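You operate a simulated robot arm through the tools that you are given. There is no shell and no other tool. Be economical: measure what you need, move in short steps, check, and stop when the job is done.

You run a simulated two-armed robot. Do the job below in one go: nothing can be reset, and whatever is moved stays where it is left.

Task
Put two of the grey metal blocks from the white bench on the brown-topped red bench. Pick up the carton from the brown-topped red bench with one hand, pass it to the other hand and put it on the top of the white counter. Put the green tin on the steel bench. Any order will do. Set down upright: carton.

The check looks at the end state, three seconds after you hand in, the way a careful person would. Anything else that was tipped, shoved, dropped, spilled or broken makes it a failure.

Robot
Two 7-joint arms with fingered hands on one trunk, on a base that drives. Base frame: it is fixed to the floor where the robot stands at the start and does not move with it; the origin is under the middle of the robot, x ahead of it, y to its left, z up; the surface under the hand at the start is at about z = 76. Readings come in cm, rad, newtons and seconds.
The left shoulder is at the start at [9.1, 12.5, 104.7], the right one opposite. With the tool pointing down near the work surface each hand reaches from about 46 to 82 cm from the robot's upright axis, wherever it stands, measured 20 degrees to its own side. Places, roughly: brown-topped red bench [70, 180, 80]; carton [50, 125, 100]; green tin (9x9x7 cm) [80, 310, 130]; steel bench [-140, 560, 80]; top of the white counter [40, -110, 40]. Payload 3.6 kg a hand.
The tool frame of a hand sits at the grasp point between the pads (the TCP): z along the fingers, y along the line on which they close. The tips reach 3 cm beyond it. The gripper opens to 10.4 cm. The gripper's body begins 3.5 cm behind the TCP. The gripper is a hand of 4 fingers: y runs from the thumb to the fingers, the wrist lies at [-1.5, -10.4, -17.8] in the tool frame, and closing takes about 1.5 s.
Orientation is told as [roll, pitch, yaw] about the base's x, y, z axes, in that order, counted from this pose: with the fingers straight down and the wrist toward the robot, the tool's x, y and z point along [0, 1, 0], [1, 0, 0] and [0, 0, -1] of the base frame.

Tools
- The arms move only by the tool play_rows. It takes "left_motion", "right_motion" or both (then of equal length, played together; a hand with none holds still); each is a list that holds one entry, the list of rows, each a list of 6 numbers: the shift along the base's x, y, z in units of 100 mm (1.0 is 100 mm), then the turn, a rotation vector about the base's x, y, z in units of 45 degrees (1.0 is 45 degrees). In form: [[[x, y, z, rx, ry, rz], ...]]. A call has 1 to 12 rows; each row is the pose to reach, as a shift and turn from the pose commanded when the call began. "left_grip" and "right_grip" are, for a hand that has rows, the gripper command, from -1 (fully open) to 1 (shut), values between in proportion, set as the call begins (left out, the last holds). A call with a number of a shift or a turn outside -1 to 1 is refused whole. A row lasts 0.2 s, in which the tool goes at most 5 cm and 0.15 rad; a call with a longer step from one row to the next is refused whole, and so is a gripper value outside its range. A pose out of reach is approached as far as the arm can. The call stops where the force on the tool passes 40 N (or 10 N more than at its start, if that is more) or the arm is blocked; 0.2 s more then pass. Each finger travels about 7.2 cm/s and halts on what it meets, pressing with about 24 N; the grip force reading is that of the motor and also rises with nothing between the fingers. The clock runs only during rows and for 0.2 s after the last one: add rows that repeat a pose to give the fingers time. It gives the time, the measured TCP pose, the force on the tool (base axes), the opening and the grip force at its end, in the units of the frame above (readings bear some noise), with the torque about the TCP (base axes, N m) and any sound that the robot's microphone picked up, and new pictures: "pictures" is both (left out), scene, wrist or none (wrist: the cameras of the hands that moved).
- Cameras (640 x 400 px; columns grow to the right, rows downward): "scene" is now at [20.93, 1.3, 117.46]; the picture's right is [0.13, -0.99, 0.00], its down [-0.62, -0.08, -0.78] and it looks along [0.77, 0.10, -0.63] (base axes); focal length 214 px, centre (320, 200). "left" rides on the left gripper at [-6.1, -9.2, -13] in its tool frame; the picture's right is [-0.81, -0.28, 0.52], its down [0.53, -0.71, 0.46] and it looks along [0.24, 0.64, 0.72] (tool axes); focal length 275 px, centre (320, 200). "right" rides on the right gripper at [6.1, -9.2, -13] in its tool frame; the picture's right is [-0.81, 0.27, -0.52], its down [-0.53, -0.71, 0.46] and it looks along [-0.24, 0.64, 0.72] (tool axes); focal length 275 px, centre (320, 200). There is no depth. A picture from a camera that has moved, and an enlarged one, comes with that camera's place and axes in the base frame and with its lens.
- lift_body(by): slides the trunk up (or, below 0, down) by that many cm; the arms and the scene camera ride with it, the base frame stays. It gives what a move gives, with no picture.
- steer(legs): drives the robot by 1 to 6 legs, each [ahead, left, turn to the left] in cm, cm and rad, along the robot's own axes; the way and the turn of a leg run together, so that a leg with both is an arc; at most 150 cm and 3.142 rad a leg. The arms and the cameras ride along, it lands a little off, and it stops where it bumps. It gives what a move gives, and a new picture of the scene camera.
- curl_fingers(index, middle, ring, thumb_bend, thumb_turn, hand): sets how far each is bent, from 0 (flat) to 100 (curled in); at 30 the hand is open as for a grip, at 70 the pads meet at the TCP. One left out holds its place. A second passes; each finger stops where it meets its share of the squeeze, and holds until it gets a number again. A gripper value or a shape takes the hand back. It gives what a move gives, with no picture; readings hold the bend of each and the force on the fingers (four entries, about 0 where the hand has none), thumb and palm. thumb_turn goes from beside the hand (0) to across from the fingers (100), as for a grip.
- hand_shape(shape, hand): the hand has 4 fingers and takes this shape, open, in about a second: jaw (thumb against the fingers, like two jaws); tri (thumb and two fingers); tip (a fingertip pinch); poke (one finger out to press); point (the index stretched); flat (the hand flat); cup (the hand cupped); fist (a fist). The gripper value then closes the fingers along that shape, each until it touches; the sizes above hold for jaw. It gives what a move gives, with no picture.
- head_to(pan, tilt): turns the head with the scene camera to pan (to the left, within 1.396 rad either way) and tilt (down, from -0.506 to 1.204), counted from straight ahead of the robot. It gives what a move gives, and a new picture of the scene camera.
- inspect(camera, box): a new picture of the part [left, top, right, bottom] of that camera's present view, enlarged. The clock stands still meanwhile.
- sign_off(): hands the job in; it is judged then, once.

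Go step by step. Nothing tells you exact positions but the pictures and the camera data: compare them with the known pose of the tool, close in by small moves and look again before you grip or let go. The budget is 165 turns and 260 pictures, counting those below and the enlarged ones. Unless the task says otherwise, let go and move clear before handing in, and close with one line.

The tools are called after "Call:" by a JSON object that holds its "api" and its "payload". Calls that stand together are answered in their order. play_rows: Moves the arms, as the interface text tells. Its arguments: {"type":"object","properties":{"left_motion":{"type":"array","items":{"type":"array","items":{"type":"array","items":{"type":"number"}}}},"left_grip":{"type":"number"},"right_motion":{"type":"array","items":{"type":"array","items":{"type":"array","items":{"type":"number"}}}},"right_grip":{"type":"number"},"pictures":{"type":"string","enum":["both","scene","wrist","none"]}},"required":[]} The other tools are called the same way: lift_body (by) slides the trunk up or down; hand_shape (shape, hand) gives the hand a shape; curl_fingers (index, middle, ring, thumb_bend, thumb_turn, hand) moves the fingers one by one; steer (legs) drives the base; head_to (pan, tilt) turns the head that bears the scene camera; inspect (camera, box) takes an enlarged picture of a part of a camera's view; sign_off () hands the job in.

At the start:

```text
clock: 0.0
left_tool_pos: [41.91, 28.89, 106.49]
left_orientation: [0.0, -0.001, 0.001]
left_wrist_force: [0.2, -0.3, 0.4]
left_ft_torque: [0.02, -0.01, 0.02]
left_finger_gap: 10.37
left_grasp_force: 0.1
left_shape: jaw
left_bend: [30.0, 30.0, 30.0, 30.0, 98.0]
left_finger forces: [0.1, 0.0, 0.1, 0.1, 0.1, 0.0]
right_tool_pos: [49.77, -19.03, 105.91]
right_orientation: [0.0, -0.001, 0.0]
right_wrist_force: [0.1, 0.0, 0.4]
right_ft_torque: [0.0, -0.01, 0.01]
right_finger_gap: 10.39
right_grasp_force: 0.1
right_shape: jaw
right_bend: [30.0, 30.0, 30.0, 30.0, 98.0]
right_finger forces: [0.1, 0.1, 0.1, 0.0, 0.0, 0.0]
trunk travel left (down, up): [-27.5, 26.1]
robot x, y, heading: [-0.0, -0.02, 0.001]
head pan, tilt: [0.134, 0.677]
```

scene: 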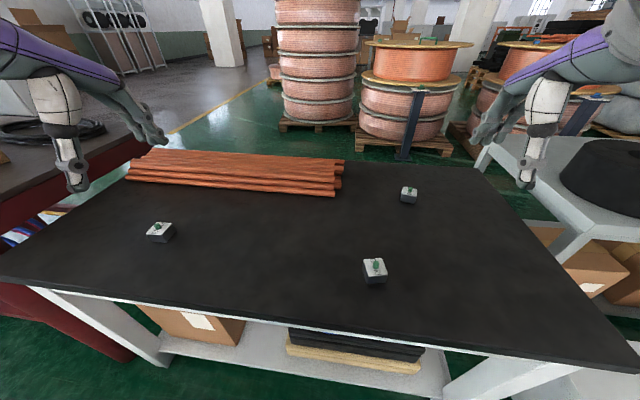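
right: 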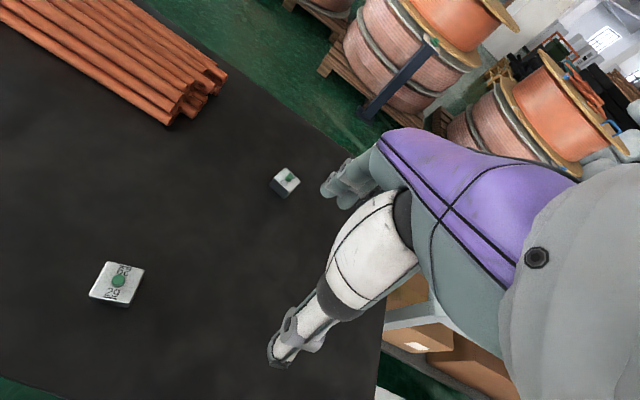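
left: 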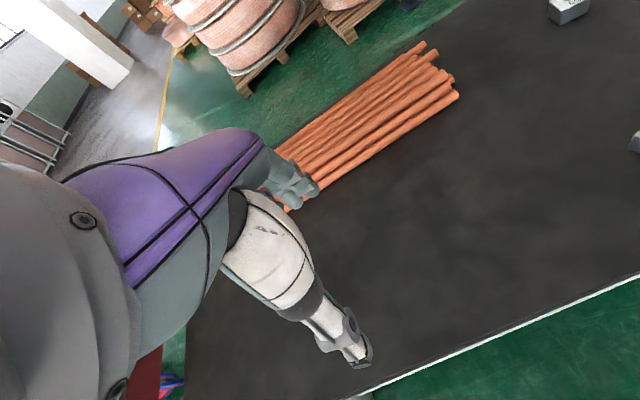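

I see three grey blocks on the black-topped white bench, at about [51,44], [47,-6] and [75,-18]. I look around before planning.

Call:
{"api": "head_to", "payload": {"pan": 1.2, "tilt": 0.4}}

Call:
{"api": "head_to", "payload": {"pan": -1.2, "tilt": 0.5}}

Call:
{"api": "inspect", "payload": {"camera": "right", "box": [60, 140, 340, 320]}}

```text
clock: 1.3
left_tool_pos: [41.91, 28.85, 106.5]
left_orientation: [-0.001, 0.0, -0.001]
left_wrist_force: [-0.2, 0.2, 0.0]
left_ft_torque: [0.0, -0.02, 0.01]
left_finger_gap: 10.37
left_grasp_force: 0.1
left_shape: jaw
left_bend: [30.0, 30.0, 30.0, 30.0, 98.0]
left_finger forces: [0.0, 0.1, 0.0, 0.0, 0.1, 0.0]
right_tool_pos: [49.71, -19.13, 105.84]
right_orientation: [0.001, 0.0, 0.0]
right_wrist_force: [-0.3, 0.6, 0.5]
right_ft_torque: [0.0, -0.02, 0.02]
right_finger_gap: 10.38
right_grasp_force: 0.1
right_shape: jaw
right_bend: [30.0, 30.0, 30.0, 30.0, 98.0]
right_finger forces: [0.0, 0.1, 0.1, 0.0, 0.1, 0.0]
trunk travel left (down, up): [-27.5, 26.1]
robot x, y, heading: [-0.07, 0.14, 0.001]
head pan, tilt: [1.201, 0.4]
camera scene: at [15.78, 8.78, 119.94], right [0.93, -0.36, 0.0], down [-0.14, -0.36, -0.92], along [0.33, 0.86, -0.39], focal length 214 px, centre (320, 200)
```

scene: 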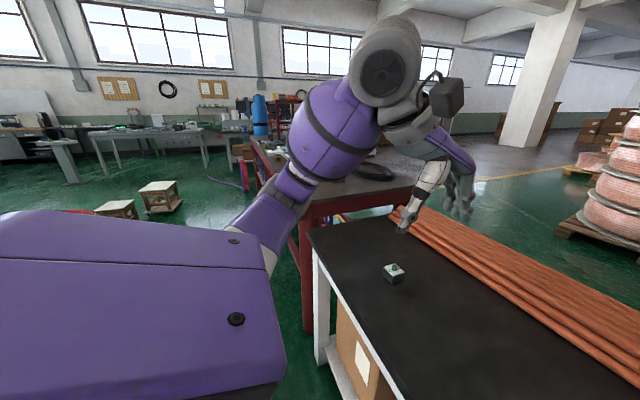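

```text
clock: 3.5
left_tool_pos: [41.89, 28.95, 106.44]
left_orientation: [-0.001, 0.0, 0.0]
left_wrist_force: [0.6, -0.6, 0.0]
left_ft_torque: [0.0, -0.01, 0.02]
left_finger_gap: 10.38
left_grasp_force: 0.0
left_shape: jaw
left_bend: [30.0, 30.0, 30.0, 30.0, 98.0]
left_finger forces: [0.0, 0.1, 0.0, 0.1, 0.1, 0.0]
right_tool_pos: [49.86, -19.0, 105.84]
right_orientation: [0.0, 0.0, 0.0]
right_wrist_force: [-0.4, -0.7, -0.3]
right_ft_torque: [-0.01, 0.01, 0.0]
right_finger_gap: 10.33
right_grasp_force: 0.0
right_shape: jaw
right_bend: [30.0, 30.0, 30.0, 30.0, 98.0]
right_finger forces: [0.1, 0.0, 0.1, 0.0, 0.1, 0.1]
trunk travel left (down, up): [-27.5, 26.1]
robot x, y, heading: [0.01, 0.0, -0.001]
head pan, tilt: [-1.201, 0.499]
camera scene: at [15.72, -8.33, 119.03], right [-0.93, -0.36, 0.0], down [-0.17, 0.45, -0.88], along [0.32, -0.82, -0.48], focal length 214 px, centre (320, 200)
```

scene: 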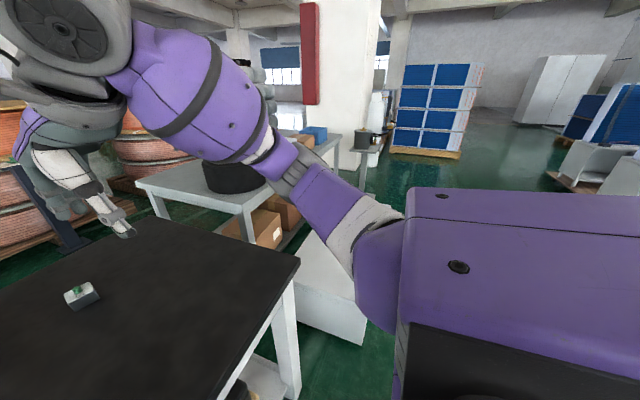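

```text
2.22 times, centred on (200, 230) of right
camera zoom: at [40.42, -12.91, 118.89], right [0.27, -0.81, 0.52], down [-0.71, -0.53, -0.46], along [0.64, -0.24, -0.72], focal length 612 px, centre (587, 133)
```

zoom: 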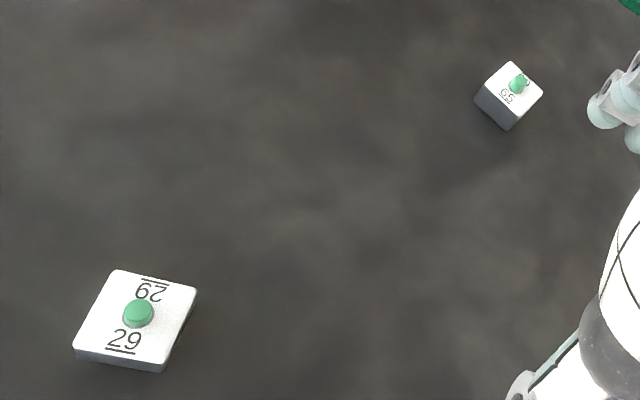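

Blocks are about 4 cm cubes with green knobs. I turn the head back and enlarge each block for its angle.

Call:
{"api": "head_to", "payload": {"pan": 0.35, "tilt": 0.8}}

Call:
{"api": "inspect", "payload": {"camera": "scene", "box": [180, 140, 340, 240]}}

Call:
{"api": "inspect", "payload": {"camera": "scene", "box": [360, 180, 520, 280]}}

```text
clock: 5.1
left_tool_pos: [41.91, 28.91, 106.46]
left_orientation: [0.0, -0.001, 0.001]
left_wrist_force: [-0.2, -0.2, 0.2]
left_ft_torque: [0.01, 0.0, -0.06]
left_finger_gap: 10.35
left_grasp_force: 0.0
left_shape: jaw
left_bend: [30.0, 30.0, 30.0, 30.0, 98.0]
left_finger forces: [0.0, 0.1, 0.0, 0.1, 0.0, 0.1]
right_tool_pos: [49.78, -19.0, 105.95]
right_orientation: [0.001, 0.001, 0.0]
right_wrist_force: [0.0, 0.8, 0.1]
right_ft_torque: [0.01, 0.04, 0.0]
right_finger_gap: 10.35
right_grasp_force: 0.2
right_shape: jaw
right_bend: [30.0, 30.0, 30.0, 30.0, 98.0]
right_finger forces: [0.1, 0.0, 0.0, 0.1, 0.0, 0.0]
trunk travel left (down, up): [-27.5, 26.1]
robot x, y, heading: [0.3, 0.31, -0.001]
head pan, tilt: [0.351, 0.799]
camera scene: at [20.0, 2.92, 116.43], right [0.34, -0.94, 0.0], down [-0.67, -0.25, -0.7], along [0.65, 0.24, -0.72], focal length 214 px, centre (320, 200)
```

scene: 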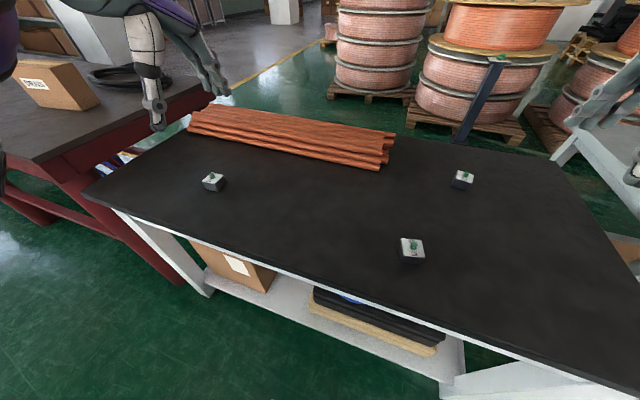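

```text
4.00 times, centred on (260, 190) of scene
camera zoom: at [20.0, 2.92, 116.43], right [0.34, -0.94, 0.0], down [-0.67, -0.25, -0.7], along [0.65, 0.24, -0.72], focal length 858 px, centre (560, 240)
```

zoom: 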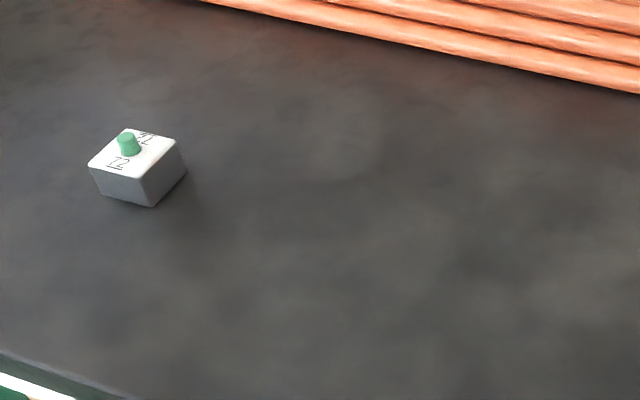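

```text
4.00 times, centred on (440, 230) of scene
camera zoom: at [20.0, 2.92, 116.43], right [0.34, -0.94, 0.0], down [-0.67, -0.25, -0.7], along [0.65, 0.24, -0.72], focal length 858 px, centre (-160, 80)
```

zoom: 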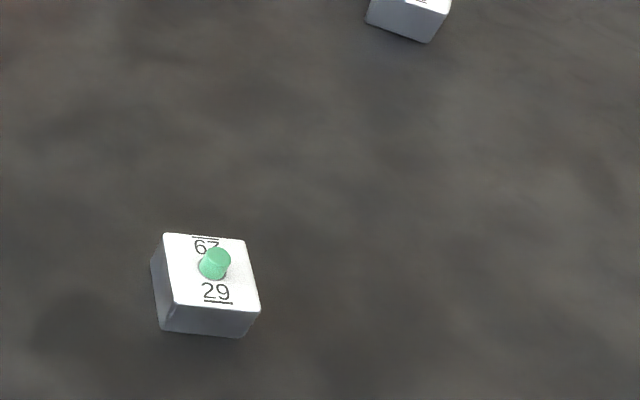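

Block 29 centre is at about [47.6,-6.8] (yaw ~11°), block "12" at about [51.7,45] (yaw ~0-4°). I bring both hands above them.

Call:
{"api": "play_rows", "payload": {"left_motion": [[[0.25, 0.4, -0.2, 0, 0, 0], [0.5, 0.8, -0.4, 0, 0, 0.05], [0.5, 0.8, -0.8, 0, 0, 0.05]]], "right_motion": [[[-0.05, 0.3, -0.2, 0, 0, 0.1], [-0.1, 0.6, -0.4, 0, 0, 0.24], [-0.1, 0.6, -0.8, 0, 0, 0.24]]], "pictures": "none"}}

Call:
{"api": "play_rows", "payload": {"left_motion": [[[0.25, 0.4, -0.2, 0, 0, 0], [0.48, 0.8, -0.4, 0, 0, 0], [0.48, 0.8, -0.8, 0, 0, 0], [0.48, 0.8, -0.8, 0, 0, 0]]], "right_motion": [[[-0.05, 0.3, -0.2, 0, 0, 0], [-0.1, 0.62, -0.4, 0, 0, 0], [-0.1, 0.62, -0.8, 0, 0, 0], [-0.1, 0.62, -0.8, 0, 0, 0]]]}}

```text
refused: row 1 steps farther than a row can; nothing moved
```

```text
refused: row 1 steps farther than a row can; nothing moved
```

The step norm was a little too large; I resend it with finer steps.

Call:
{"api": "play_rows", "payload": {"left_motion": [[[0.2, 0.35, -0.2, 0, 0, 0], [0.4, 0.65, -0.5, 0, 0, 0.05], [0.5, 0.8, -0.8, 0, 0, 0.05]]], "right_motion": [[[-0.05, 0.3, -0.2, 0, 0, 0.1], [-0.1, 0.6, -0.5, 0, 0, 0.24], [-0.1, 0.6, -0.8, 0, 0, 0.24]]], "pictures": "none"}}

Call:
{"api": "play_rows", "payload": {"left_motion": [[[0.2, 0.35, -0.2, 0, 0, 0], [0.4, 0.65, -0.5, 0, 0, 0], [0.48, 0.8, -0.8, 0, 0, 0], [0.48, 0.8, -0.8, 0, 0, 0]]], "right_motion": [[[-0.05, 0.3, -0.2, 0, 0, 0], [-0.1, 0.62, -0.5, 0, 0, 0], [-0.1, 0.62, -0.8, 0, 0, 0], [-0.1, 0.62, -0.8, 0, 0, 0]]]}}

```text
clock: 5.9
left_tool_pos: [47.04, 36.82, 98.45]
left_orientation: [0.001, -0.003, 0.039]
left_wrist_force: [0.4, -0.4, 0.5]
left_ft_torque: [-0.04, 0.01, -0.03]
left_finger_gap: 10.36
left_grasp_force: 0.0
left_shape: jaw
left_bend: [30.0, 30.0, 30.0, 30.0, 98.0]
left_finger forces: [0.1, 0.1, 0.1, 0.0, 0.1, 0.0]
right_tool_pos: [48.7, -12.91, 97.66]
right_orientation: [-0.002, 0.001, 0.19]
right_wrist_force: [-0.2, -0.3, 1.0]
right_ft_torque: [0.01, 0.02, 0.0]
right_finger_gap: 10.37
right_grasp_force: 0.2
right_shape: jaw
right_bend: [30.0, 30.0, 30.0, 30.0, 98.0]
right_finger forces: [0.1, 0.0, 0.0, 0.0, 0.0, 0.0]
trunk travel left (down, up): [-27.5, 26.1]
robot x, y, heading: [0.22, -0.47, 0.004]
head pan, tilt: [0.351, 0.799]
```

```text
clock: 6.9
left_tool_pos: [51.89, 44.92, 90.28]
left_orientation: [-0.002, 0.0, 0.042]
left_wrist_force: [0.3, -0.8, 0.1]
left_ft_torque: [-0.03, 0.04, 0.01]
left_finger_gap: 10.38
left_grasp_force: 0.0
left_shape: jaw
left_bend: [30.0, 30.0, 30.0, 30.0, 98.0]
left_finger forces: [0.1, 0.0, 0.0, 0.1, 0.0, 0.0]
right_tool_pos: [47.58, -6.67, 89.74]
right_orientation: [0.001, 0.001, 0.189]
right_wrist_force: [0.3, 1.1, 0.7]
right_ft_torque: [0.02, -0.01, -0.01]
right_finger_gap: 10.38
right_grasp_force: 0.1
right_shape: jaw
right_bend: [30.0, 30.0, 30.0, 30.0, 98.0]
right_finger forces: [0.0, 0.0, 0.0, 0.0, 0.0, 0.0]
trunk travel left (down, up): [-27.5, 26.1]
robot x, y, heading: [-0.13, 0.08, 0.0]
head pan, tilt: [0.351, 0.799]
camera scene: at [19.99, 2.93, 116.43], right [0.34, -0.94, 0.0], down [-0.67, -0.25, -0.7], along [0.65, 0.24, -0.72], focal length 214 px, centre (320, 200)
camera right: at [37.2, -2.37, 102.79], right [0.42, -0.74, 0.52], down [-0.6, -0.66, -0.46], along [0.68, -0.12, -0.72], focal length 275 px, centre (320, 200)
camera left: at [43.04, 38.47, 103.39], right [-0.24, -0.82, -0.52], down [-0.73, 0.5, -0.46], along [0.63, 0.27, -0.72], focal length 275 px, centre (320, 200)
```

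scene: 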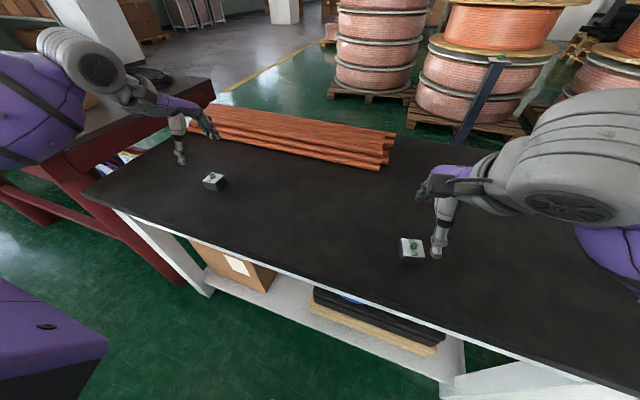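
right: 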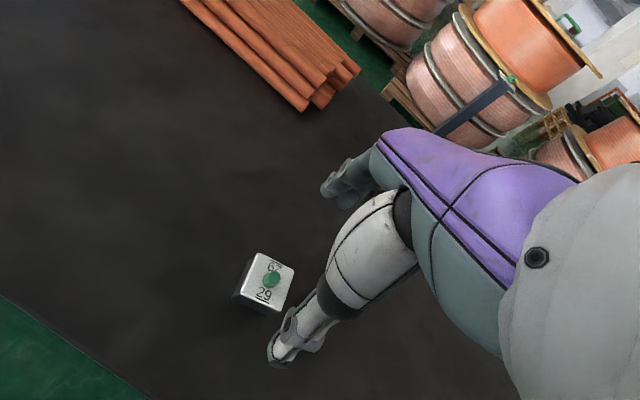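
left: 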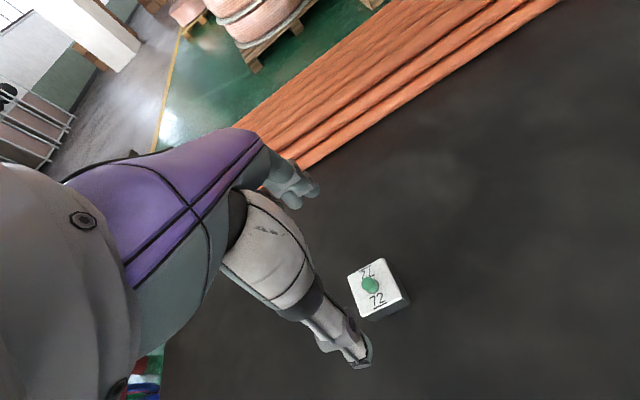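

Both blocks sit exactly beneath the hands by the wrist-camera fix. I descend and close.

Call:
{"api": "play_rows", "payload": {"left_motion": [[[-0.02, 0, -0.4, 0, 0, 0], [-0.02, 0, -0.7, 0, 0, 0], [-0.02, 0, -0.9, 0, 0, 0], [-0.02, 0, -1.0, 0, 0, 0]]], "right_motion": [[[0, 0, -0.4, 0, 0, 0], [0, 0, -0.7, 0, 0, 0], [0, 0, -0.9, 0, 0, 0], [0, 0, -1.0, 0, 0, 0]]], "pictures": "wrist"}}

```text
clock: 7.9
left_tool_pos: [51.51, 44.88, 80.35]
left_orientation: [0.0, 0.0, 0.038]
left_wrist_force: [0.0, 0.1, 0.5]
left_ft_torque: [0.01, -0.01, 0.01]
left_finger_gap: 10.35
left_grasp_force: 0.0
left_shape: jaw
left_bend: [30.0, 30.0, 30.0, 30.0, 98.0]
left_finger forces: [0.1, 0.0, 0.0, 0.1, 0.0, 0.0]
right_tool_pos: [47.88, -6.99, 79.87]
right_orientation: [0.0, 0.002, 0.189]
right_wrist_force: [-0.2, 0.3, 0.2]
right_ft_torque: [0.0, 0.04, 0.01]
right_finger_gap: 10.38
right_grasp_force: 0.1
right_shape: jaw
right_bend: [30.0, 30.0, 30.0, 30.0, 98.0]
right_finger forces: [0.0, 0.0, 0.1, 0.0, 0.1, 0.1]
trunk travel left (down, up): [-27.5, 26.1]
robot x, y, heading: [-0.11, 0.15, 0.003]
head pan, tilt: [0.351, 0.799]
camera right: at [37.49, -2.67, 92.85], right [0.42, -0.74, 0.52], down [-0.6, -0.66, -0.46], along [0.68, -0.12, -0.72], focal length 275 px, centre (320, 200)
camera left: at [42.8, 38.48, 93.42], right [-0.24, -0.82, -0.52], down [-0.73, 0.5, -0.46], along [0.63, 0.27, -0.72], focal length 275 px, centre (320, 200)
```

right: 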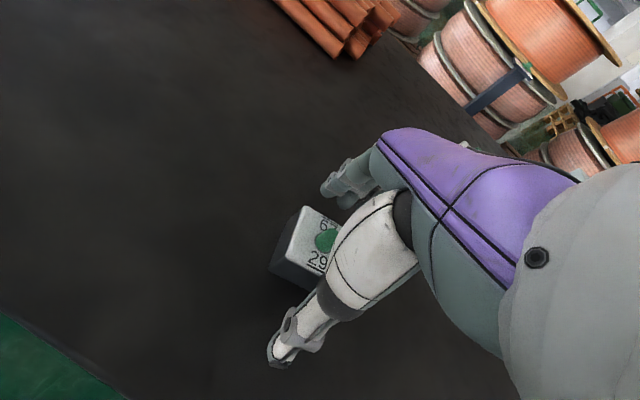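
left: 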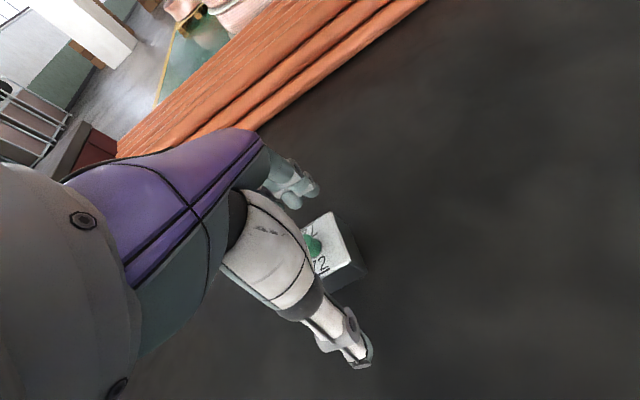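

Both are centred between the pads. I close.

Call:
{"api": "play_rows", "payload": {"left_motion": [[[0, 0, -0.06, 0, 0, 0], [0, 0, -0.06, 0, 0, 0], [0, 0, -0.06, 0, 0, 0], [0, 0, -0.06, 0, 0, 0], [0, 0, -0.06, 0, 0, 0], [0, 0, -0.06, 0, 0, 0], [0, 0, -0.06, 0, 0, 0], [0, 0, -0.06, 0, 0, 0]]], "right_motion": [[[0, 0, -0.03, 0, 0, 0], [0, 0, -0.03, 0, 0, 0], [0, 0, -0.03, 0, 0, 0], [0, 0, -0.03, 0, 0, 0], [0, 0, -0.03, 0, 0, 0], [0, 0, -0.03, 0, 0, 0], [0, 0, -0.03, 0, 0, 0], [0, 0, -0.03, 0, 0, 0]]], "left_grip": 1, "right_grip": 1, "pictures": "none"}}

Call:
{"api": "play_rows", "payload": {"left_motion": [[[0, 0, 0.2, 0, 0, 0], [0, 0, 0.5, 0, 0, 0], [0, 0, 0.9, 0, 0, 0], [0, 0, 0.9, 0, 0, 0]]], "right_motion": [[[0, 0, 0.2, 0, 0, 0], [0, 0, 0.5, 0, 0, 0], [0, 0, 0.9, 0, 0, 0], [0, 0, 0.9, 0, 0, 0]]], "pictures": "both"}}

```text
clock: 9.7
left_tool_pos: [51.49, 44.9, 79.87]
left_orientation: [-0.001, 0.001, 0.04]
left_wrist_force: [0.3, -0.1, -1.1]
left_ft_torque: [0.0, -0.03, -0.01]
left_finger_gap: 3.63
left_grasp_force: 24.1
left_shape: jaw
left_bend: [74.0, 51.0, 50.0, 73.0, 100.0]
left_finger forces: [12.4, 6.4, 2.9, 0.1, 21.7, 0.1]
right_tool_pos: [47.85, -6.98, 79.6]
right_orientation: [-0.001, 0.0, 0.189]
right_wrist_force: [0.6, 0.1, 0.1]
right_ft_torque: [0.01, 0.0, -0.02]
right_finger_gap: 3.71
right_grasp_force: 23.8
right_shape: jaw
right_bend: [74.0, 51.0, 55.0, 74.0, 100.0]
right_finger forces: [13.4, 7.3, 0.0, 0.1, 20.7, 0.1]
trunk travel left (down, up): [-27.5, 26.1]
robot x, y, heading: [-0.07, -0.18, -0.001]
head pan, tilt: [0.351, 0.799]
```

```text
clock: 10.7
left_tool_pos: [51.55, 44.8, 88.71]
left_orientation: [0.001, 0.001, 0.04]
left_wrist_force: [-0.7, 0.2, -0.3]
left_ft_torque: [-0.01, 0.0, 0.0]
left_finger_gap: 3.67
left_grasp_force: 23.8
left_shape: jaw
left_bend: [74.0, 51.0, 50.0, 73.0, 100.0]
left_finger forces: [12.2, 6.4, 3.0, 0.0, 21.8, 0.0]
right_tool_pos: [47.81, -6.91, 88.57]
right_orientation: [-0.001, -0.002, 0.19]
right_wrist_force: [0.1, -0.1, -1.6]
right_ft_torque: [-0.01, -0.01, -0.01]
right_finger_gap: 3.66
right_grasp_force: 23.9
right_shape: jaw
right_bend: [74.0, 51.0, 55.0, 74.0, 100.0]
right_finger forces: [13.4, 7.3, 0.0, 0.0, 20.7, 0.0]
trunk travel left (down, up): [-27.5, 26.1]
robot x, y, heading: [-0.35, -0.06, 0.004]
head pan, tilt: [0.351, 0.799]
camera scene: at [20.02, 2.93, 116.42], right [0.34, -0.94, 0.0], down [-0.67, -0.25, -0.7], along [0.65, 0.24, -0.72], focal length 214 px, centre (320, 200)
camera right: at [37.51, -2.64, 101.44], right [0.42, -0.74, 0.52], down [-0.6, -0.66, -0.45], along [0.68, -0.12, -0.72], focal length 275 px, centre (320, 200)
camera left: at [42.69, 38.39, 101.78], right [-0.24, -0.82, -0.52], down [-0.73, 0.5, -0.45], along [0.63, 0.27, -0.73], focal length 275 px, centre (320, 200)
```

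scene: 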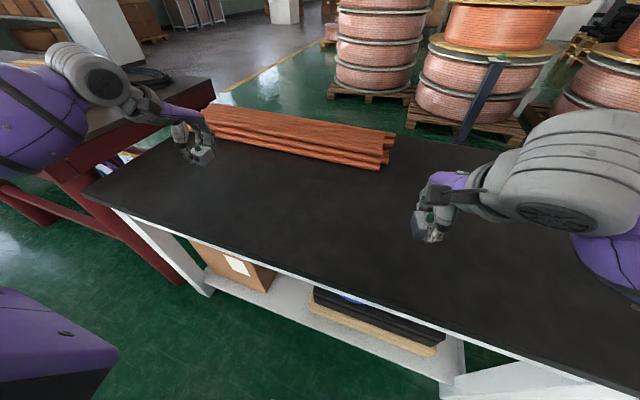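
right: 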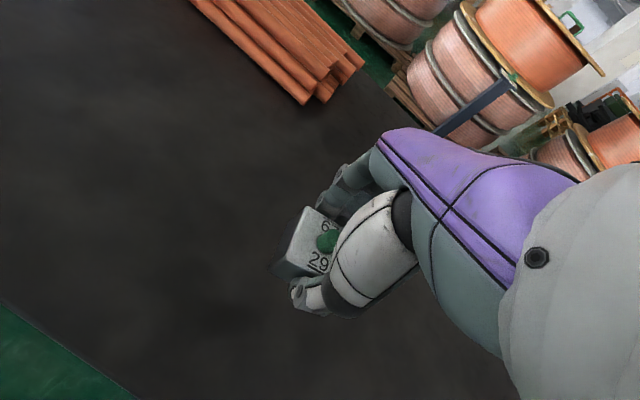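
left: 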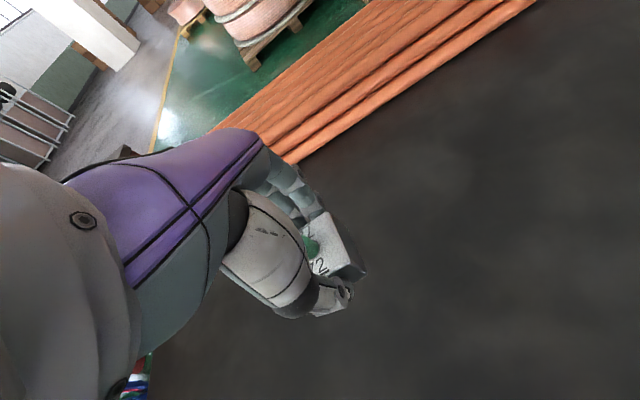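

Both blocks are held. I raise the trunk, back off and turn to face the red bench's side to survey.

Call:
{"api": "lift_body", "payload": {"by": 15}}

Call:
{"api": "steer", "payload": {"legs": [[-45, 0, 0], [0, 0, 0.8]]}}

Call:
{"api": "head_to", "payload": {"pan": 0.2, "tilt": 0.5}}

```text
clock: 12.5
left_tool_pos: [51.58, 44.85, 103.77]
left_orientation: [0.0, 0.002, 0.04]
left_wrist_force: [-0.6, 0.4, -2.2]
left_ft_torque: [0.0, 0.0, 0.01]
left_finger_gap: 3.66
left_grasp_force: 23.8
left_shape: jaw
left_bend: [74.0, 51.0, 50.0, 73.0, 100.0]
left_finger forces: [12.2, 6.4, 3.0, 0.1, 21.7, 0.0]
right_tool_pos: [47.72, -6.73, 103.47]
right_orientation: [0.0, 0.002, 0.189]
right_wrist_force: [0.5, -0.7, -1.1]
right_ft_torque: [0.01, 0.0, 0.03]
right_finger_gap: 3.71
right_grasp_force: 24.0
right_shape: jaw
right_bend: [74.0, 51.0, 55.0, 74.0, 100.0]
right_finger forces: [13.4, 7.3, 0.0, 0.0, 20.7, 0.1]
trunk travel left (down, up): [-42.5, 11.1]
robot x, y, heading: [0.25, 0.42, -0.002]
head pan, tilt: [0.351, 0.799]
```

```text
clock: 17.3
left_tool_pos: [-41.74, 68.26, 103.91]
left_orientation: [-0.001, 0.001, 0.844]
left_wrist_force: [0.1, -0.1, -1.0]
left_ft_torque: [0.02, 0.03, -0.01]
left_finger_gap: 3.64
left_grasp_force: 23.7
left_shape: jaw
left_bend: [74.0, 51.0, 50.0, 73.0, 100.0]
left_finger forces: [12.4, 6.2, 3.0, 0.1, 21.5, 0.0]
right_tool_pos: [-7.15, 29.58, 103.54]
right_orientation: [-0.001, 0.002, 0.992]
right_wrist_force: [0.1, 0.3, -0.6]
right_ft_torque: [0.0, 0.04, -0.02]
right_finger_gap: 3.7
right_grasp_force: 23.9
right_shape: jaw
right_bend: [74.0, 51.0, 55.0, 74.0, 100.0]
right_finger forces: [13.4, 7.2, 0.0, 0.0, 20.7, 0.0]
trunk travel left (down, up): [-42.5, 11.1]
robot x, y, heading: [-45.03, 0.07, 0.807]
head pan, tilt: [0.351, 0.799]
camera scene: at [-35.81, 13.82, 131.49], right [0.91, -0.4, 0.0], down [-0.29, -0.66, -0.7], along [0.28, 0.64, -0.72], focal length 214 px, centre (320, 200)
```

scene: 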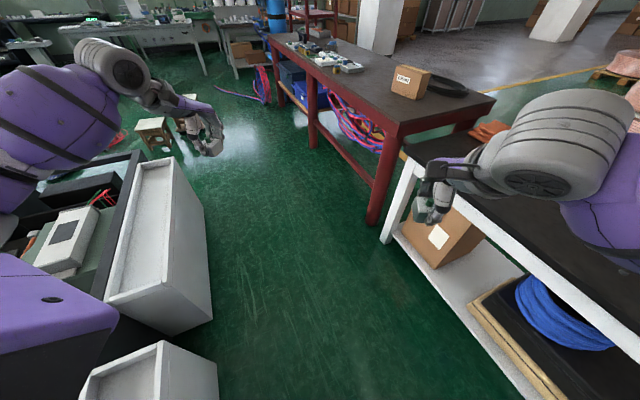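

```text
clock: 18.1
left_tool_pos: [-41.71, 68.27, 103.85]
left_orientation: [0.0, 0.001, 0.845]
left_wrist_force: [0.1, 0.6, -0.7]
left_ft_torque: [0.0, 0.05, 0.0]
left_finger_gap: 3.63
left_grasp_force: 23.7
left_shape: jaw
left_bend: [74.0, 51.0, 50.0, 73.0, 100.0]
left_finger forces: [12.3, 6.3, 3.0, 0.0, 21.5, 0.0]
right_tool_pos: [-7.15, 29.68, 103.48]
right_orientation: [-0.001, 0.0, 0.991]
right_wrist_force: [0.4, 0.1, -1.6]
right_ft_torque: [0.0, -0.01, 0.0]
right_finger_gap: 3.66
right_grasp_force: 23.9
right_shape: jaw
right_bend: [74.0, 51.0, 55.0, 74.0, 100.0]
right_finger forces: [13.3, 7.1, 0.0, 0.0, 20.6, 0.0]
trunk travel left (down, up): [-42.5, 11.1]
robot x, y, heading: [-44.87, -0.13, 0.806]
head pan, tilt: [0.201, 0.499]
camera scene: at [-34.19, 14.13, 134.08], right [0.84, -0.54, 0.0], down [-0.26, -0.4, -0.88], along [0.47, 0.74, -0.48], focal length 214 px, centre (320, 200)
```

scene: 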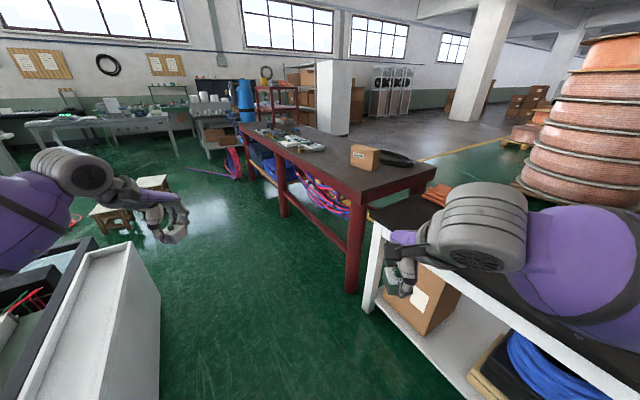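

The red bench runs along y with its near edge around x≈40. I turn back to heading 0 and strafe left so I stand facing its long side.

Call:
{"api": "steer", "payload": {"legs": [[0, 0, -0.807], [0, 140, 0]]}}

Call:
{"api": "head_to", "payload": {"pan": 0.0, "tilt": 0.6}}

```text
clock: 32.9
left_tool_pos: [13.58, 184.01, 103.88]
left_orientation: [0.0, 0.001, -0.018]
left_wrist_force: [0.2, -1.1, -2.0]
left_ft_torque: [-0.01, 0.0, 0.01]
left_finger_gap: 3.64
left_grasp_force: 24.1
left_shape: jaw
left_bend: [74.0, 51.0, 50.0, 73.0, 100.0]
left_finger forces: [12.3, 6.4, 3.1, 0.1, 21.6, 0.1]
right_tool_pos: [6.82, 132.68, 103.61]
right_orientation: [0.001, 0.001, 0.13]
right_wrist_force: [0.1, 0.2, -1.4]
right_ft_torque: [-0.02, -0.01, -0.04]
right_finger_gap: 3.69
right_grasp_force: 24.0
right_shape: jaw
right_bend: [74.0, 51.0, 55.0, 74.0, 100.0]
right_finger forces: [13.3, 7.2, 0.0, 0.0, 20.5, 0.0]
trunk travel left (down, up): [-42.5, 11.1]
robot x, y, heading: [-40.37, 142.12, -0.06]
head pan, tilt: [0.201, 0.499]
camera scene: at [-22.69, 143.2, 134.09], right [0.14, -0.99, 0.0], down [-0.47, -0.07, -0.88], along [0.87, 0.13, -0.48], focal length 214 px, centre (320, 200)
```

scene: 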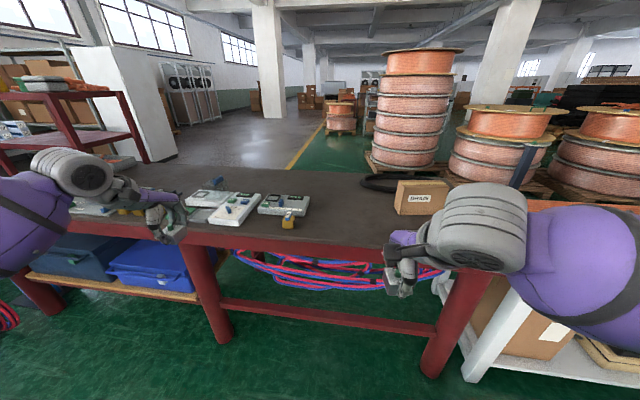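

```text
clock: 33.6
left_tool_pos: [13.61, 184.01, 103.81]
left_orientation: [0.0, 0.001, -0.017]
left_wrist_force: [-0.6, 0.5, -1.0]
left_ft_torque: [0.0, 0.0, 0.0]
left_finger_gap: 3.62
left_grasp_force: 23.5
left_shape: jaw
left_bend: [74.0, 51.0, 50.0, 73.0, 100.0]
left_finger forces: [12.3, 6.3, 3.0, 0.1, 21.5, 0.1]
right_tool_pos: [6.84, 132.73, 103.52]
right_orientation: [0.0, 0.0, 0.128]
right_wrist_force: [0.0, 0.4, -1.3]
right_ft_torque: [-0.02, 0.04, 0.0]
right_finger_gap: 3.69
right_grasp_force: 24.0
right_shape: jaw
right_bend: [74.0, 51.0, 55.0, 74.0, 100.0]
right_finger forces: [13.4, 7.2, 0.1, 0.0, 20.5, 0.1]
trunk travel left (down, up): [-42.5, 11.1]
robot x, y, heading: [-40.33, 142.65, -0.056]
head pan, tilt: [0.0, 0.6]
camera scene: at [-22.87, 141.4, 133.18], right [-0.06, -1.0, 0.0], down [-0.56, 0.03, -0.83], along [0.82, -0.05, -0.56], focal length 214 px, centre (320, 200)
```

scene: 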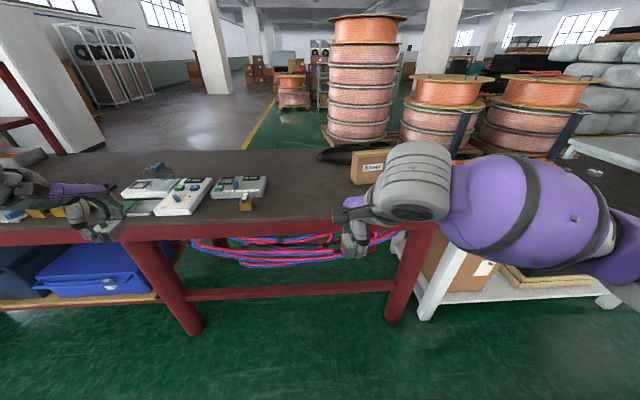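

The bench front edge is near x≈35 and there's free surface around y 130–160 between the tools and the carton. I drive up to it with the hands high.

Call:
{"api": "steer", "payload": {"legs": [[0, 0, 0.057], [33, -3, 0]]}}

Call:
{"api": "head_to", "payload": {"pan": 0.0, "tilt": 0.8}}

```text
clock: 36.2
left_tool_pos: [44.13, 184.06, 103.77]
left_orientation: [0.0, 0.0, 0.037]
left_wrist_force: [0.1, 0.3, -1.4]
left_ft_torque: [0.04, 0.04, -0.02]
left_finger_gap: 3.65
left_grasp_force: 24.2
left_shape: jaw
left_bend: [74.0, 51.0, 50.0, 73.0, 100.0]
left_finger forces: [12.2, 6.3, 3.1, 0.1, 21.5, 0.1]
right_tool_pos: [40.37, 132.31, 103.48]
right_orientation: [0.001, 0.0, 0.188]
right_wrist_force: [-0.3, 0.5, -1.5]
right_ft_torque: [0.0, 0.02, 0.0]
right_finger_gap: 3.66
right_grasp_force: 23.7
right_shape: jaw
right_bend: [74.0, 51.0, 55.0, 74.0, 100.0]
right_finger forces: [13.3, 7.2, 0.0, 0.0, 20.5, 0.1]
trunk travel left (down, up): [-42.5, 11.1]
robot x, y, heading: [-7.39, 138.98, -0.001]
head pan, tilt: [0.0, 0.6]
camera scene: at [10.17, 139.34, 133.17], right [0.0, -1.0, 0.0], down [-0.57, 0.0, -0.82], along [0.82, 0.0, -0.57], focal length 214 px, centre (320, 200)
```

scene: 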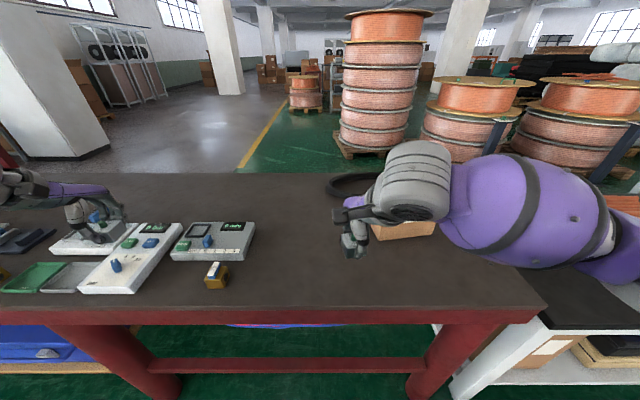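

```text
clock: 37.0
left_tool_pos: [43.99, 183.98, 103.74]
left_orientation: [-0.001, -0.001, 0.037]
left_wrist_force: [0.6, -0.1, -0.8]
left_ft_torque: [-0.04, -0.02, 0.0]
left_finger_gap: 3.64
left_grasp_force: 24.6
left_shape: jaw
left_bend: [74.0, 51.0, 50.0, 73.0, 100.0]
left_finger forces: [12.2, 6.3, 3.0, 0.0, 21.6, 0.0]
right_tool_pos: [40.23, 132.33, 103.57]
right_orientation: [0.001, -0.001, 0.186]
right_wrist_force: [0.4, -1.0, -1.4]
right_ft_torque: [-0.02, -0.02, 0.0]
right_finger_gap: 3.67
right_grasp_force: 24.6
right_shape: jaw
right_bend: [74.0, 51.0, 55.0, 74.0, 100.0]
right_finger forces: [13.3, 7.2, 0.1, 0.0, 20.5, 0.1]
trunk travel left (down, up): [-42.5, 11.1]
robot x, y, heading: [-7.52, 138.75, -0.003]
head pan, tilt: [0.0, 0.799]
camera scene: at [9.34, 139.35, 131.5], right [0.0, -1.0, 0.0], down [-0.72, 0.0, -0.7], along [0.7, 0.0, -0.72], focal length 214 px, centre (320, 200)
```

scene: 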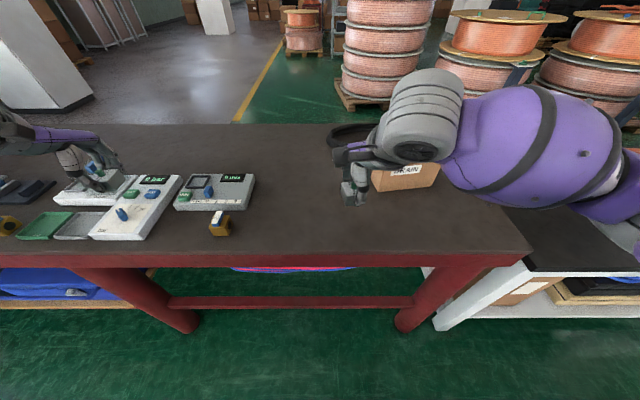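

Front edge is near x≈41, the top near z≈76. I bring the left block to about [52,158] and the right one to about [51,142], still high.

Call:
{"api": "play_rows", "payload": {"left_motion": [[[0.2, -0.45, 0, 0, 0, 0], [0.4, -0.9, 0, 0, 0, 0], [0.6, -1.0, 0, 0, 0, 0]]], "right_motion": [[[0.3, 0.25, 0, 0, 0, 0], [0.6, 0.5, 0, 0, 0, 0], [0.9, 0.7, 0, 0, 0, 0]]], "pictures": "none"}}

Call:
{"api": "play_rows", "payload": {"left_motion": [[[0.1, -0.4, 0, 0, 0, 0], [0.1, -0.8, 0, 0, 0, 0], [0.1, -1.0, 0, 0, 0, 0]]], "right_motion": [[[0.1, 0, -0.4, 0, 0, 0], [0.1, 0, -0.8, 0, 0, 0], [0.1, 0, -1.0, 0, 0, 0]]], "pictures": "none"}}

Call:
{"api": "play_rows", "payload": {"left_motion": [[[0, -0.3, -0.3, 0, 0, 0], [0, -0.6, -0.6, 0, 0, 0], [0, -0.6, -1, 0, 0, 0]]], "right_motion": [[[0, 0, -0.2, 0, 0, 0], [0, 0, -0.4, 0, 0, 0], [0, 0, -0.6, 0, 0, 0]]]}}

```text
clock: 37.8
left_tool_pos: [50.27, 174.03, 103.63]
left_orientation: [0.001, 0.002, 0.037]
left_wrist_force: [0.4, -0.7, -1.3]
left_ft_torque: [0.0, 0.0, 0.0]
left_finger_gap: 3.62
left_grasp_force: 24.0
left_shape: jaw
left_bend: [74.0, 52.0, 51.0, 74.0, 100.0]
left_finger forces: [12.3, 6.2, 3.0, 0.1, 21.5, 0.0]
right_tool_pos: [49.21, 139.38, 103.3]
right_orientation: [-0.001, 0.002, 0.187]
right_wrist_force: [0.2, -0.3, -2.1]
right_ft_torque: [-0.03, 0.01, 0.0]
right_finger_gap: 3.65
right_grasp_force: 23.8
right_shape: jaw
right_bend: [74.0, 51.0, 55.0, 74.0, 100.0]
right_finger forces: [13.3, 7.3, 0.0, 0.0, 20.7, 0.1]
trunk travel left (down, up): [-42.5, 11.1]
robot x, y, heading: [-7.44, 138.93, -0.002]
head pan, tilt: [0.0, 0.799]
```

```text
clock: 38.6
left_tool_pos: [51.15, 163.89, 103.66]
left_orientation: [0.0, 0.001, 0.039]
left_wrist_force: [-0.2, -0.5, -0.7]
left_ft_torque: [-0.02, 0.02, 0.02]
left_finger_gap: 3.65
left_grasp_force: 24.3
left_shape: jaw
left_bend: [74.0, 52.0, 51.0, 74.0, 100.0]
left_finger forces: [12.3, 6.2, 3.2, 0.0, 21.5, 0.0]
right_tool_pos: [50.5, 139.36, 93.35]
right_orientation: [-0.001, -0.001, 0.186]
right_wrist_force: [0.0, -0.1, -1.9]
right_ft_torque: [0.03, -0.01, -0.02]
right_finger_gap: 3.65
right_grasp_force: 24.3
right_shape: jaw
right_bend: [74.0, 51.0, 55.0, 74.0, 100.0]
right_finger forces: [13.3, 7.2, 0.0, 0.0, 20.5, 0.1]
trunk travel left (down, up): [-42.5, 11.1]
robot x, y, heading: [-7.63, 139.11, -0.003]
head pan, tilt: [0.0, 0.799]
```

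```text
clock: 39.4
left_tool_pos: [51.01, 158.09, 94.0]
left_orientation: [0.001, -0.006, 0.038]
left_wrist_force: [-0.2, -0.2, -0.5]
left_ft_torque: [-0.02, 0.01, 0.02]
left_finger_gap: 3.63
left_grasp_force: 24.1
left_shape: jaw
left_bend: [74.0, 52.0, 51.0, 74.0, 100.0]
left_finger forces: [12.3, 6.3, 3.2, 0.1, 21.6, 0.0]
right_tool_pos: [50.32, 139.36, 88.36]
right_orientation: [0.001, -0.016, 0.184]
right_wrist_force: [-1.1, -4.0, 31.8]
right_ft_torque: [-0.13, 0.03, -0.08]
right_finger_gap: 3.95
right_grasp_force: 23.9
right_shape: jaw
right_bend: [74.0, 51.0, 55.0, 74.0, 100.0]
right_finger forces: [15.9, 9.1, 0.1, 0.0, 26.5, 0.0]
trunk travel left (down, up): [-42.5, 11.1]
robot x, y, heading: [-7.28, 139.17, -0.009]
head pan, tilt: [0.0, 0.799]
camera scene: at [8.94, 139.29, 131.61], right [0.0, -1.0, 0.0], down [-0.71, 0.0, -0.7], along [0.7, 0.0, -0.71], focal length 214 px, centre (320, 200)
camera right: at [39.86, 143.55, 101.17], right [0.41, -0.75, 0.52], down [-0.6, -0.65, -0.47], along [0.69, -0.12, -0.71], focal length 275 px, centre (320, 200)
camera left: at [42.0, 151.61, 107.02], right [-0.24, -0.82, -0.52], down [-0.73, 0.51, -0.46], along [0.64, 0.27, -0.72], focal length 275 px, centre (320, 200)
```

scene: 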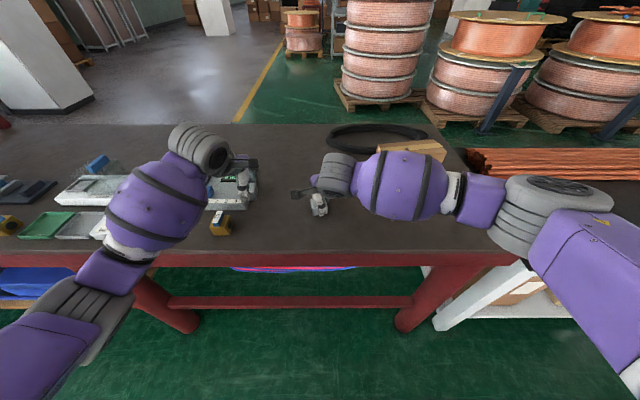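
right: 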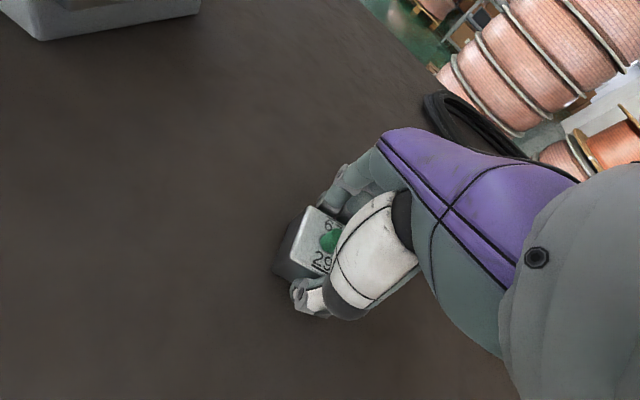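
left: 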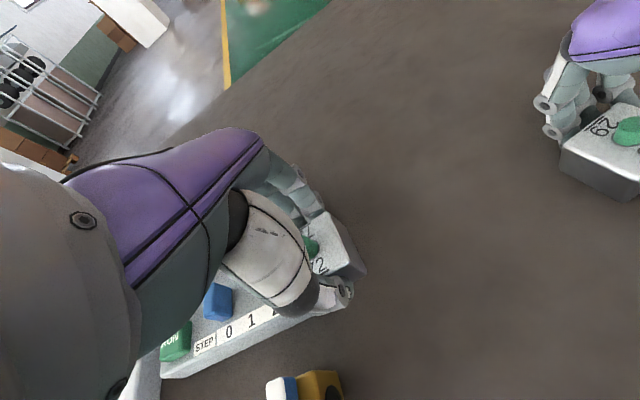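

The right block already rests on the bench (surface ≈ z 85). I unload the push, open the right hand and rise, and shift the left block away from the device to y≈151.

Call:
{"api": "play_rows", "payload": {"right_motion": [[[0, 0, 0.06, 0, 0, 0], [0, 0, 0.08, 0, 0, 0]]], "pictures": "none"}}

Call:
{"api": "play_rows", "payload": {"right_motion": [[[0, 0, 0, 0, 0, 0], [0, 0, 0, 0, 0, 0], [0, 0, 0, 0, 0, 0], [0, 0, 0, 0, 0, 0], [0, 0, 0, 0, 0, 0], [0, 0, 0, 0, 0, 0], [0, 0, 0.1, 0, 0, 0], [0, 0, 0.4, 0, 0, 0], [0, 0, 0.8, 0, 0, 0]]], "right_grip": -1, "pictures": "wrist"}}

```text
clock: 40.0
left_tool_pos: [51.22, 158.03, 93.64]
left_orientation: [-0.002, 0.001, 0.04]
left_wrist_force: [0.2, 0.1, -0.9]
left_ft_torque: [0.02, 0.02, 0.0]
left_finger_gap: 3.62
left_grasp_force: 23.8
left_shape: jaw
left_bend: [74.0, 52.0, 51.0, 74.0, 100.0]
left_finger forces: [12.3, 6.3, 3.1, 0.0, 21.6, 0.1]
right_tool_pos: [50.26, 139.31, 88.42]
right_orientation: [0.0, -0.002, 0.187]
right_wrist_force: [5.8, -1.1, 19.1]
right_ft_torque: [0.04, -0.29, -0.05]
right_finger_gap: 3.95
right_grasp_force: 23.5
right_shape: jaw
right_bend: [74.0, 50.0, 55.0, 75.0, 100.0]
right_finger forces: [16.9, 10.3, 0.0, 0.0, 21.8, 0.1]
trunk travel left (down, up): [-42.5, 11.1]
robot x, y, heading: [-7.43, 139.34, -0.004]
head pan, tilt: [0.0, 0.799]
```

```text
clock: 42.0
left_tool_pos: [51.1, 158.11, 93.69]
left_orientation: [0.001, 0.001, 0.039]
left_wrist_force: [0.6, 0.2, 0.1]
left_ft_torque: [0.04, 0.01, 0.03]
left_finger_gap: 3.63
left_grasp_force: 23.8
left_shape: jaw
left_bend: [74.0, 52.0, 51.0, 74.0, 100.0]
left_finger forces: [12.3, 6.4, 3.2, 0.1, 21.6, 0.0]
right_tool_pos: [50.13, 139.34, 96.49]
right_orientation: [0.001, 0.0, 0.187]
right_wrist_force: [-0.9, 0.5, 0.5]
right_ft_torque: [0.01, 0.0, 0.01]
right_finger_gap: 10.36
right_grasp_force: 0.1
right_shape: jaw
right_bend: [30.0, 30.0, 30.0, 30.0, 98.0]
right_finger forces: [0.0, 0.0, 0.0, 0.0, 0.0, 0.0]
trunk travel left (down, up): [-42.5, 11.1]
robot x, y, heading: [-7.5, 139.21, -0.003]
head pan, tilt: [0.0, 0.799]
camera right: at [39.86, 143.74, 109.41], right [0.42, -0.75, 0.52], down [-0.6, -0.66, -0.46], along [0.68, -0.12, -0.72], focal length 275 px, centre (320, 200)
```

right: 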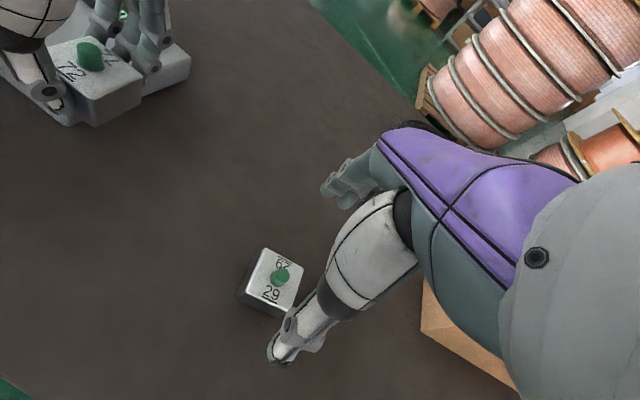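

The first block is down and stable. Now the left block: move to y≈151 and lower gently.

Call:
{"api": "play_rows", "payload": {"left_motion": [[[0, -0.3, 0, 0, 0, 0], [0, -0.65, 0, 0, 0, 0], [0, -0.65, -0.3, 0, 0, 0], [0, -0.65, -0.43, 0, 0, 0]]], "right_motion": [[[0, -0.1, 0.4, 0, 0, 0], [0, -0.2, 0.8, 0, 0, 0], [-0.2, -0.3, 1.0, 0, 0, 0], [-0.4, -0.4, 1.0, 0, 0, 0]]]}}

```text
clock: 43.0
left_tool_pos: [51.1, 151.54, 89.47]
left_orientation: [0.0, 0.0, 0.037]
left_wrist_force: [0.1, -0.2, -1.1]
left_ft_torque: [-0.03, -0.03, 0.01]
left_finger_gap: 3.61
left_grasp_force: 24.3
left_shape: jaw
left_bend: [74.0, 52.0, 51.0, 74.0, 100.0]
left_finger forces: [12.3, 6.2, 3.2, 0.0, 21.5, 0.1]
right_tool_pos: [46.14, 135.32, 106.35]
right_orientation: [0.0, -0.002, 0.188]
right_wrist_force: [0.0, -0.2, 0.8]
right_ft_torque: [0.02, 0.02, 0.0]
right_finger_gap: 10.39
right_grasp_force: 0.0
right_shape: jaw
right_bend: [30.0, 30.0, 30.0, 30.0, 98.0]
right_finger forces: [0.0, 0.0, 0.0, 0.1, 0.0, 0.0]
trunk travel left (down, up): [-42.5, 11.1]
robot x, y, heading: [-7.18, 139.47, -0.003]
head pan, tilt: [0.0, 0.799]
camera scene: at [9.33, 139.28, 131.5], right [0.0, -1.0, 0.0], down [-0.72, 0.0, -0.7], along [0.7, 0.0, -0.72], focal length 214 px, centre (320, 200)
camera right: at [35.83, 139.62, 119.37], right [0.42, -0.75, 0.52], down [-0.6, -0.66, -0.46], along [0.68, -0.12, -0.72], focal length 275 px, centre (320, 200)
camera left: at [42.26, 145.07, 102.56], right [-0.24, -0.82, -0.52], down [-0.73, 0.51, -0.46], along [0.64, 0.27, -0.72], focal length 275 px, centre (320, 200)
```

scene: 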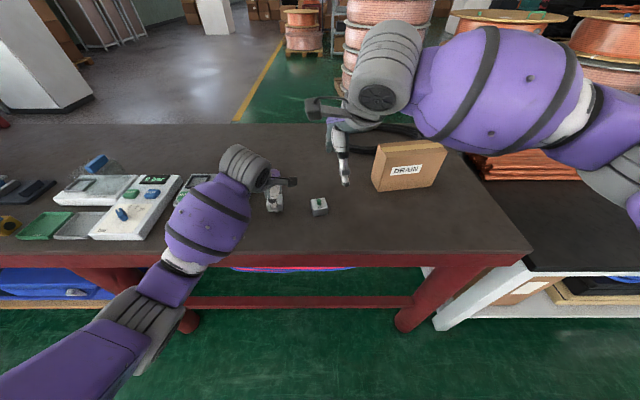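
right: 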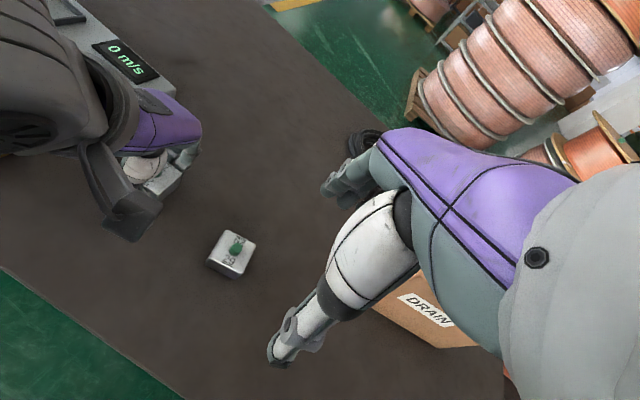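
left: 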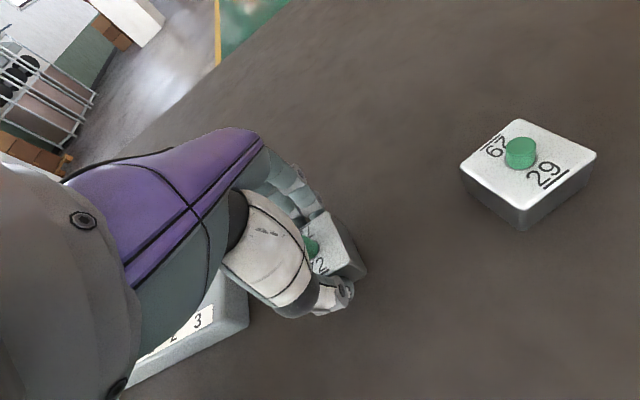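

The left block clears the device by about 5 cm. Lower to contact and release.

Call:
{"api": "play_rows", "payload": {"left_motion": [[[0, 0, -0.04, 0, 0, 0], [0, 0, -0.07, 0, 0, 0], [0, 0, -0.09, 0, 0, 0]]], "pictures": "none"}}

```text
clock: 43.8
left_tool_pos: [51.23, 151.53, 88.79]
left_orientation: [-0.002, -0.002, 0.037]
left_wrist_force: [0.0, 0.2, 3.3]
left_ft_torque: [0.04, -0.04, 0.02]
left_finger_gap: 3.62
left_grasp_force: 24.2
left_shape: jaw
left_bend: [74.0, 52.0, 51.0, 74.0, 100.0]
left_finger forces: [12.9, 6.7, 3.3, 0.0, 22.3, 0.1]
right_tool_pos: [46.12, 135.41, 106.34]
right_orientation: [-0.001, 0.001, 0.187]
right_wrist_force: [0.1, 0.4, 0.6]
right_ft_torque: [0.03, 0.02, -0.05]
right_finger_gap: 10.36
right_grasp_force: 0.1
right_shape: jaw
right_bend: [30.0, 30.0, 30.0, 30.0, 98.0]
right_finger forces: [0.0, 0.0, 0.0, 0.1, 0.0, 0.2]
trunk travel left (down, up): [-42.5, 11.1]
robot x, y, heading: [-7.49, 139.44, -0.002]
head pan, tilt: [0.0, 0.799]
```

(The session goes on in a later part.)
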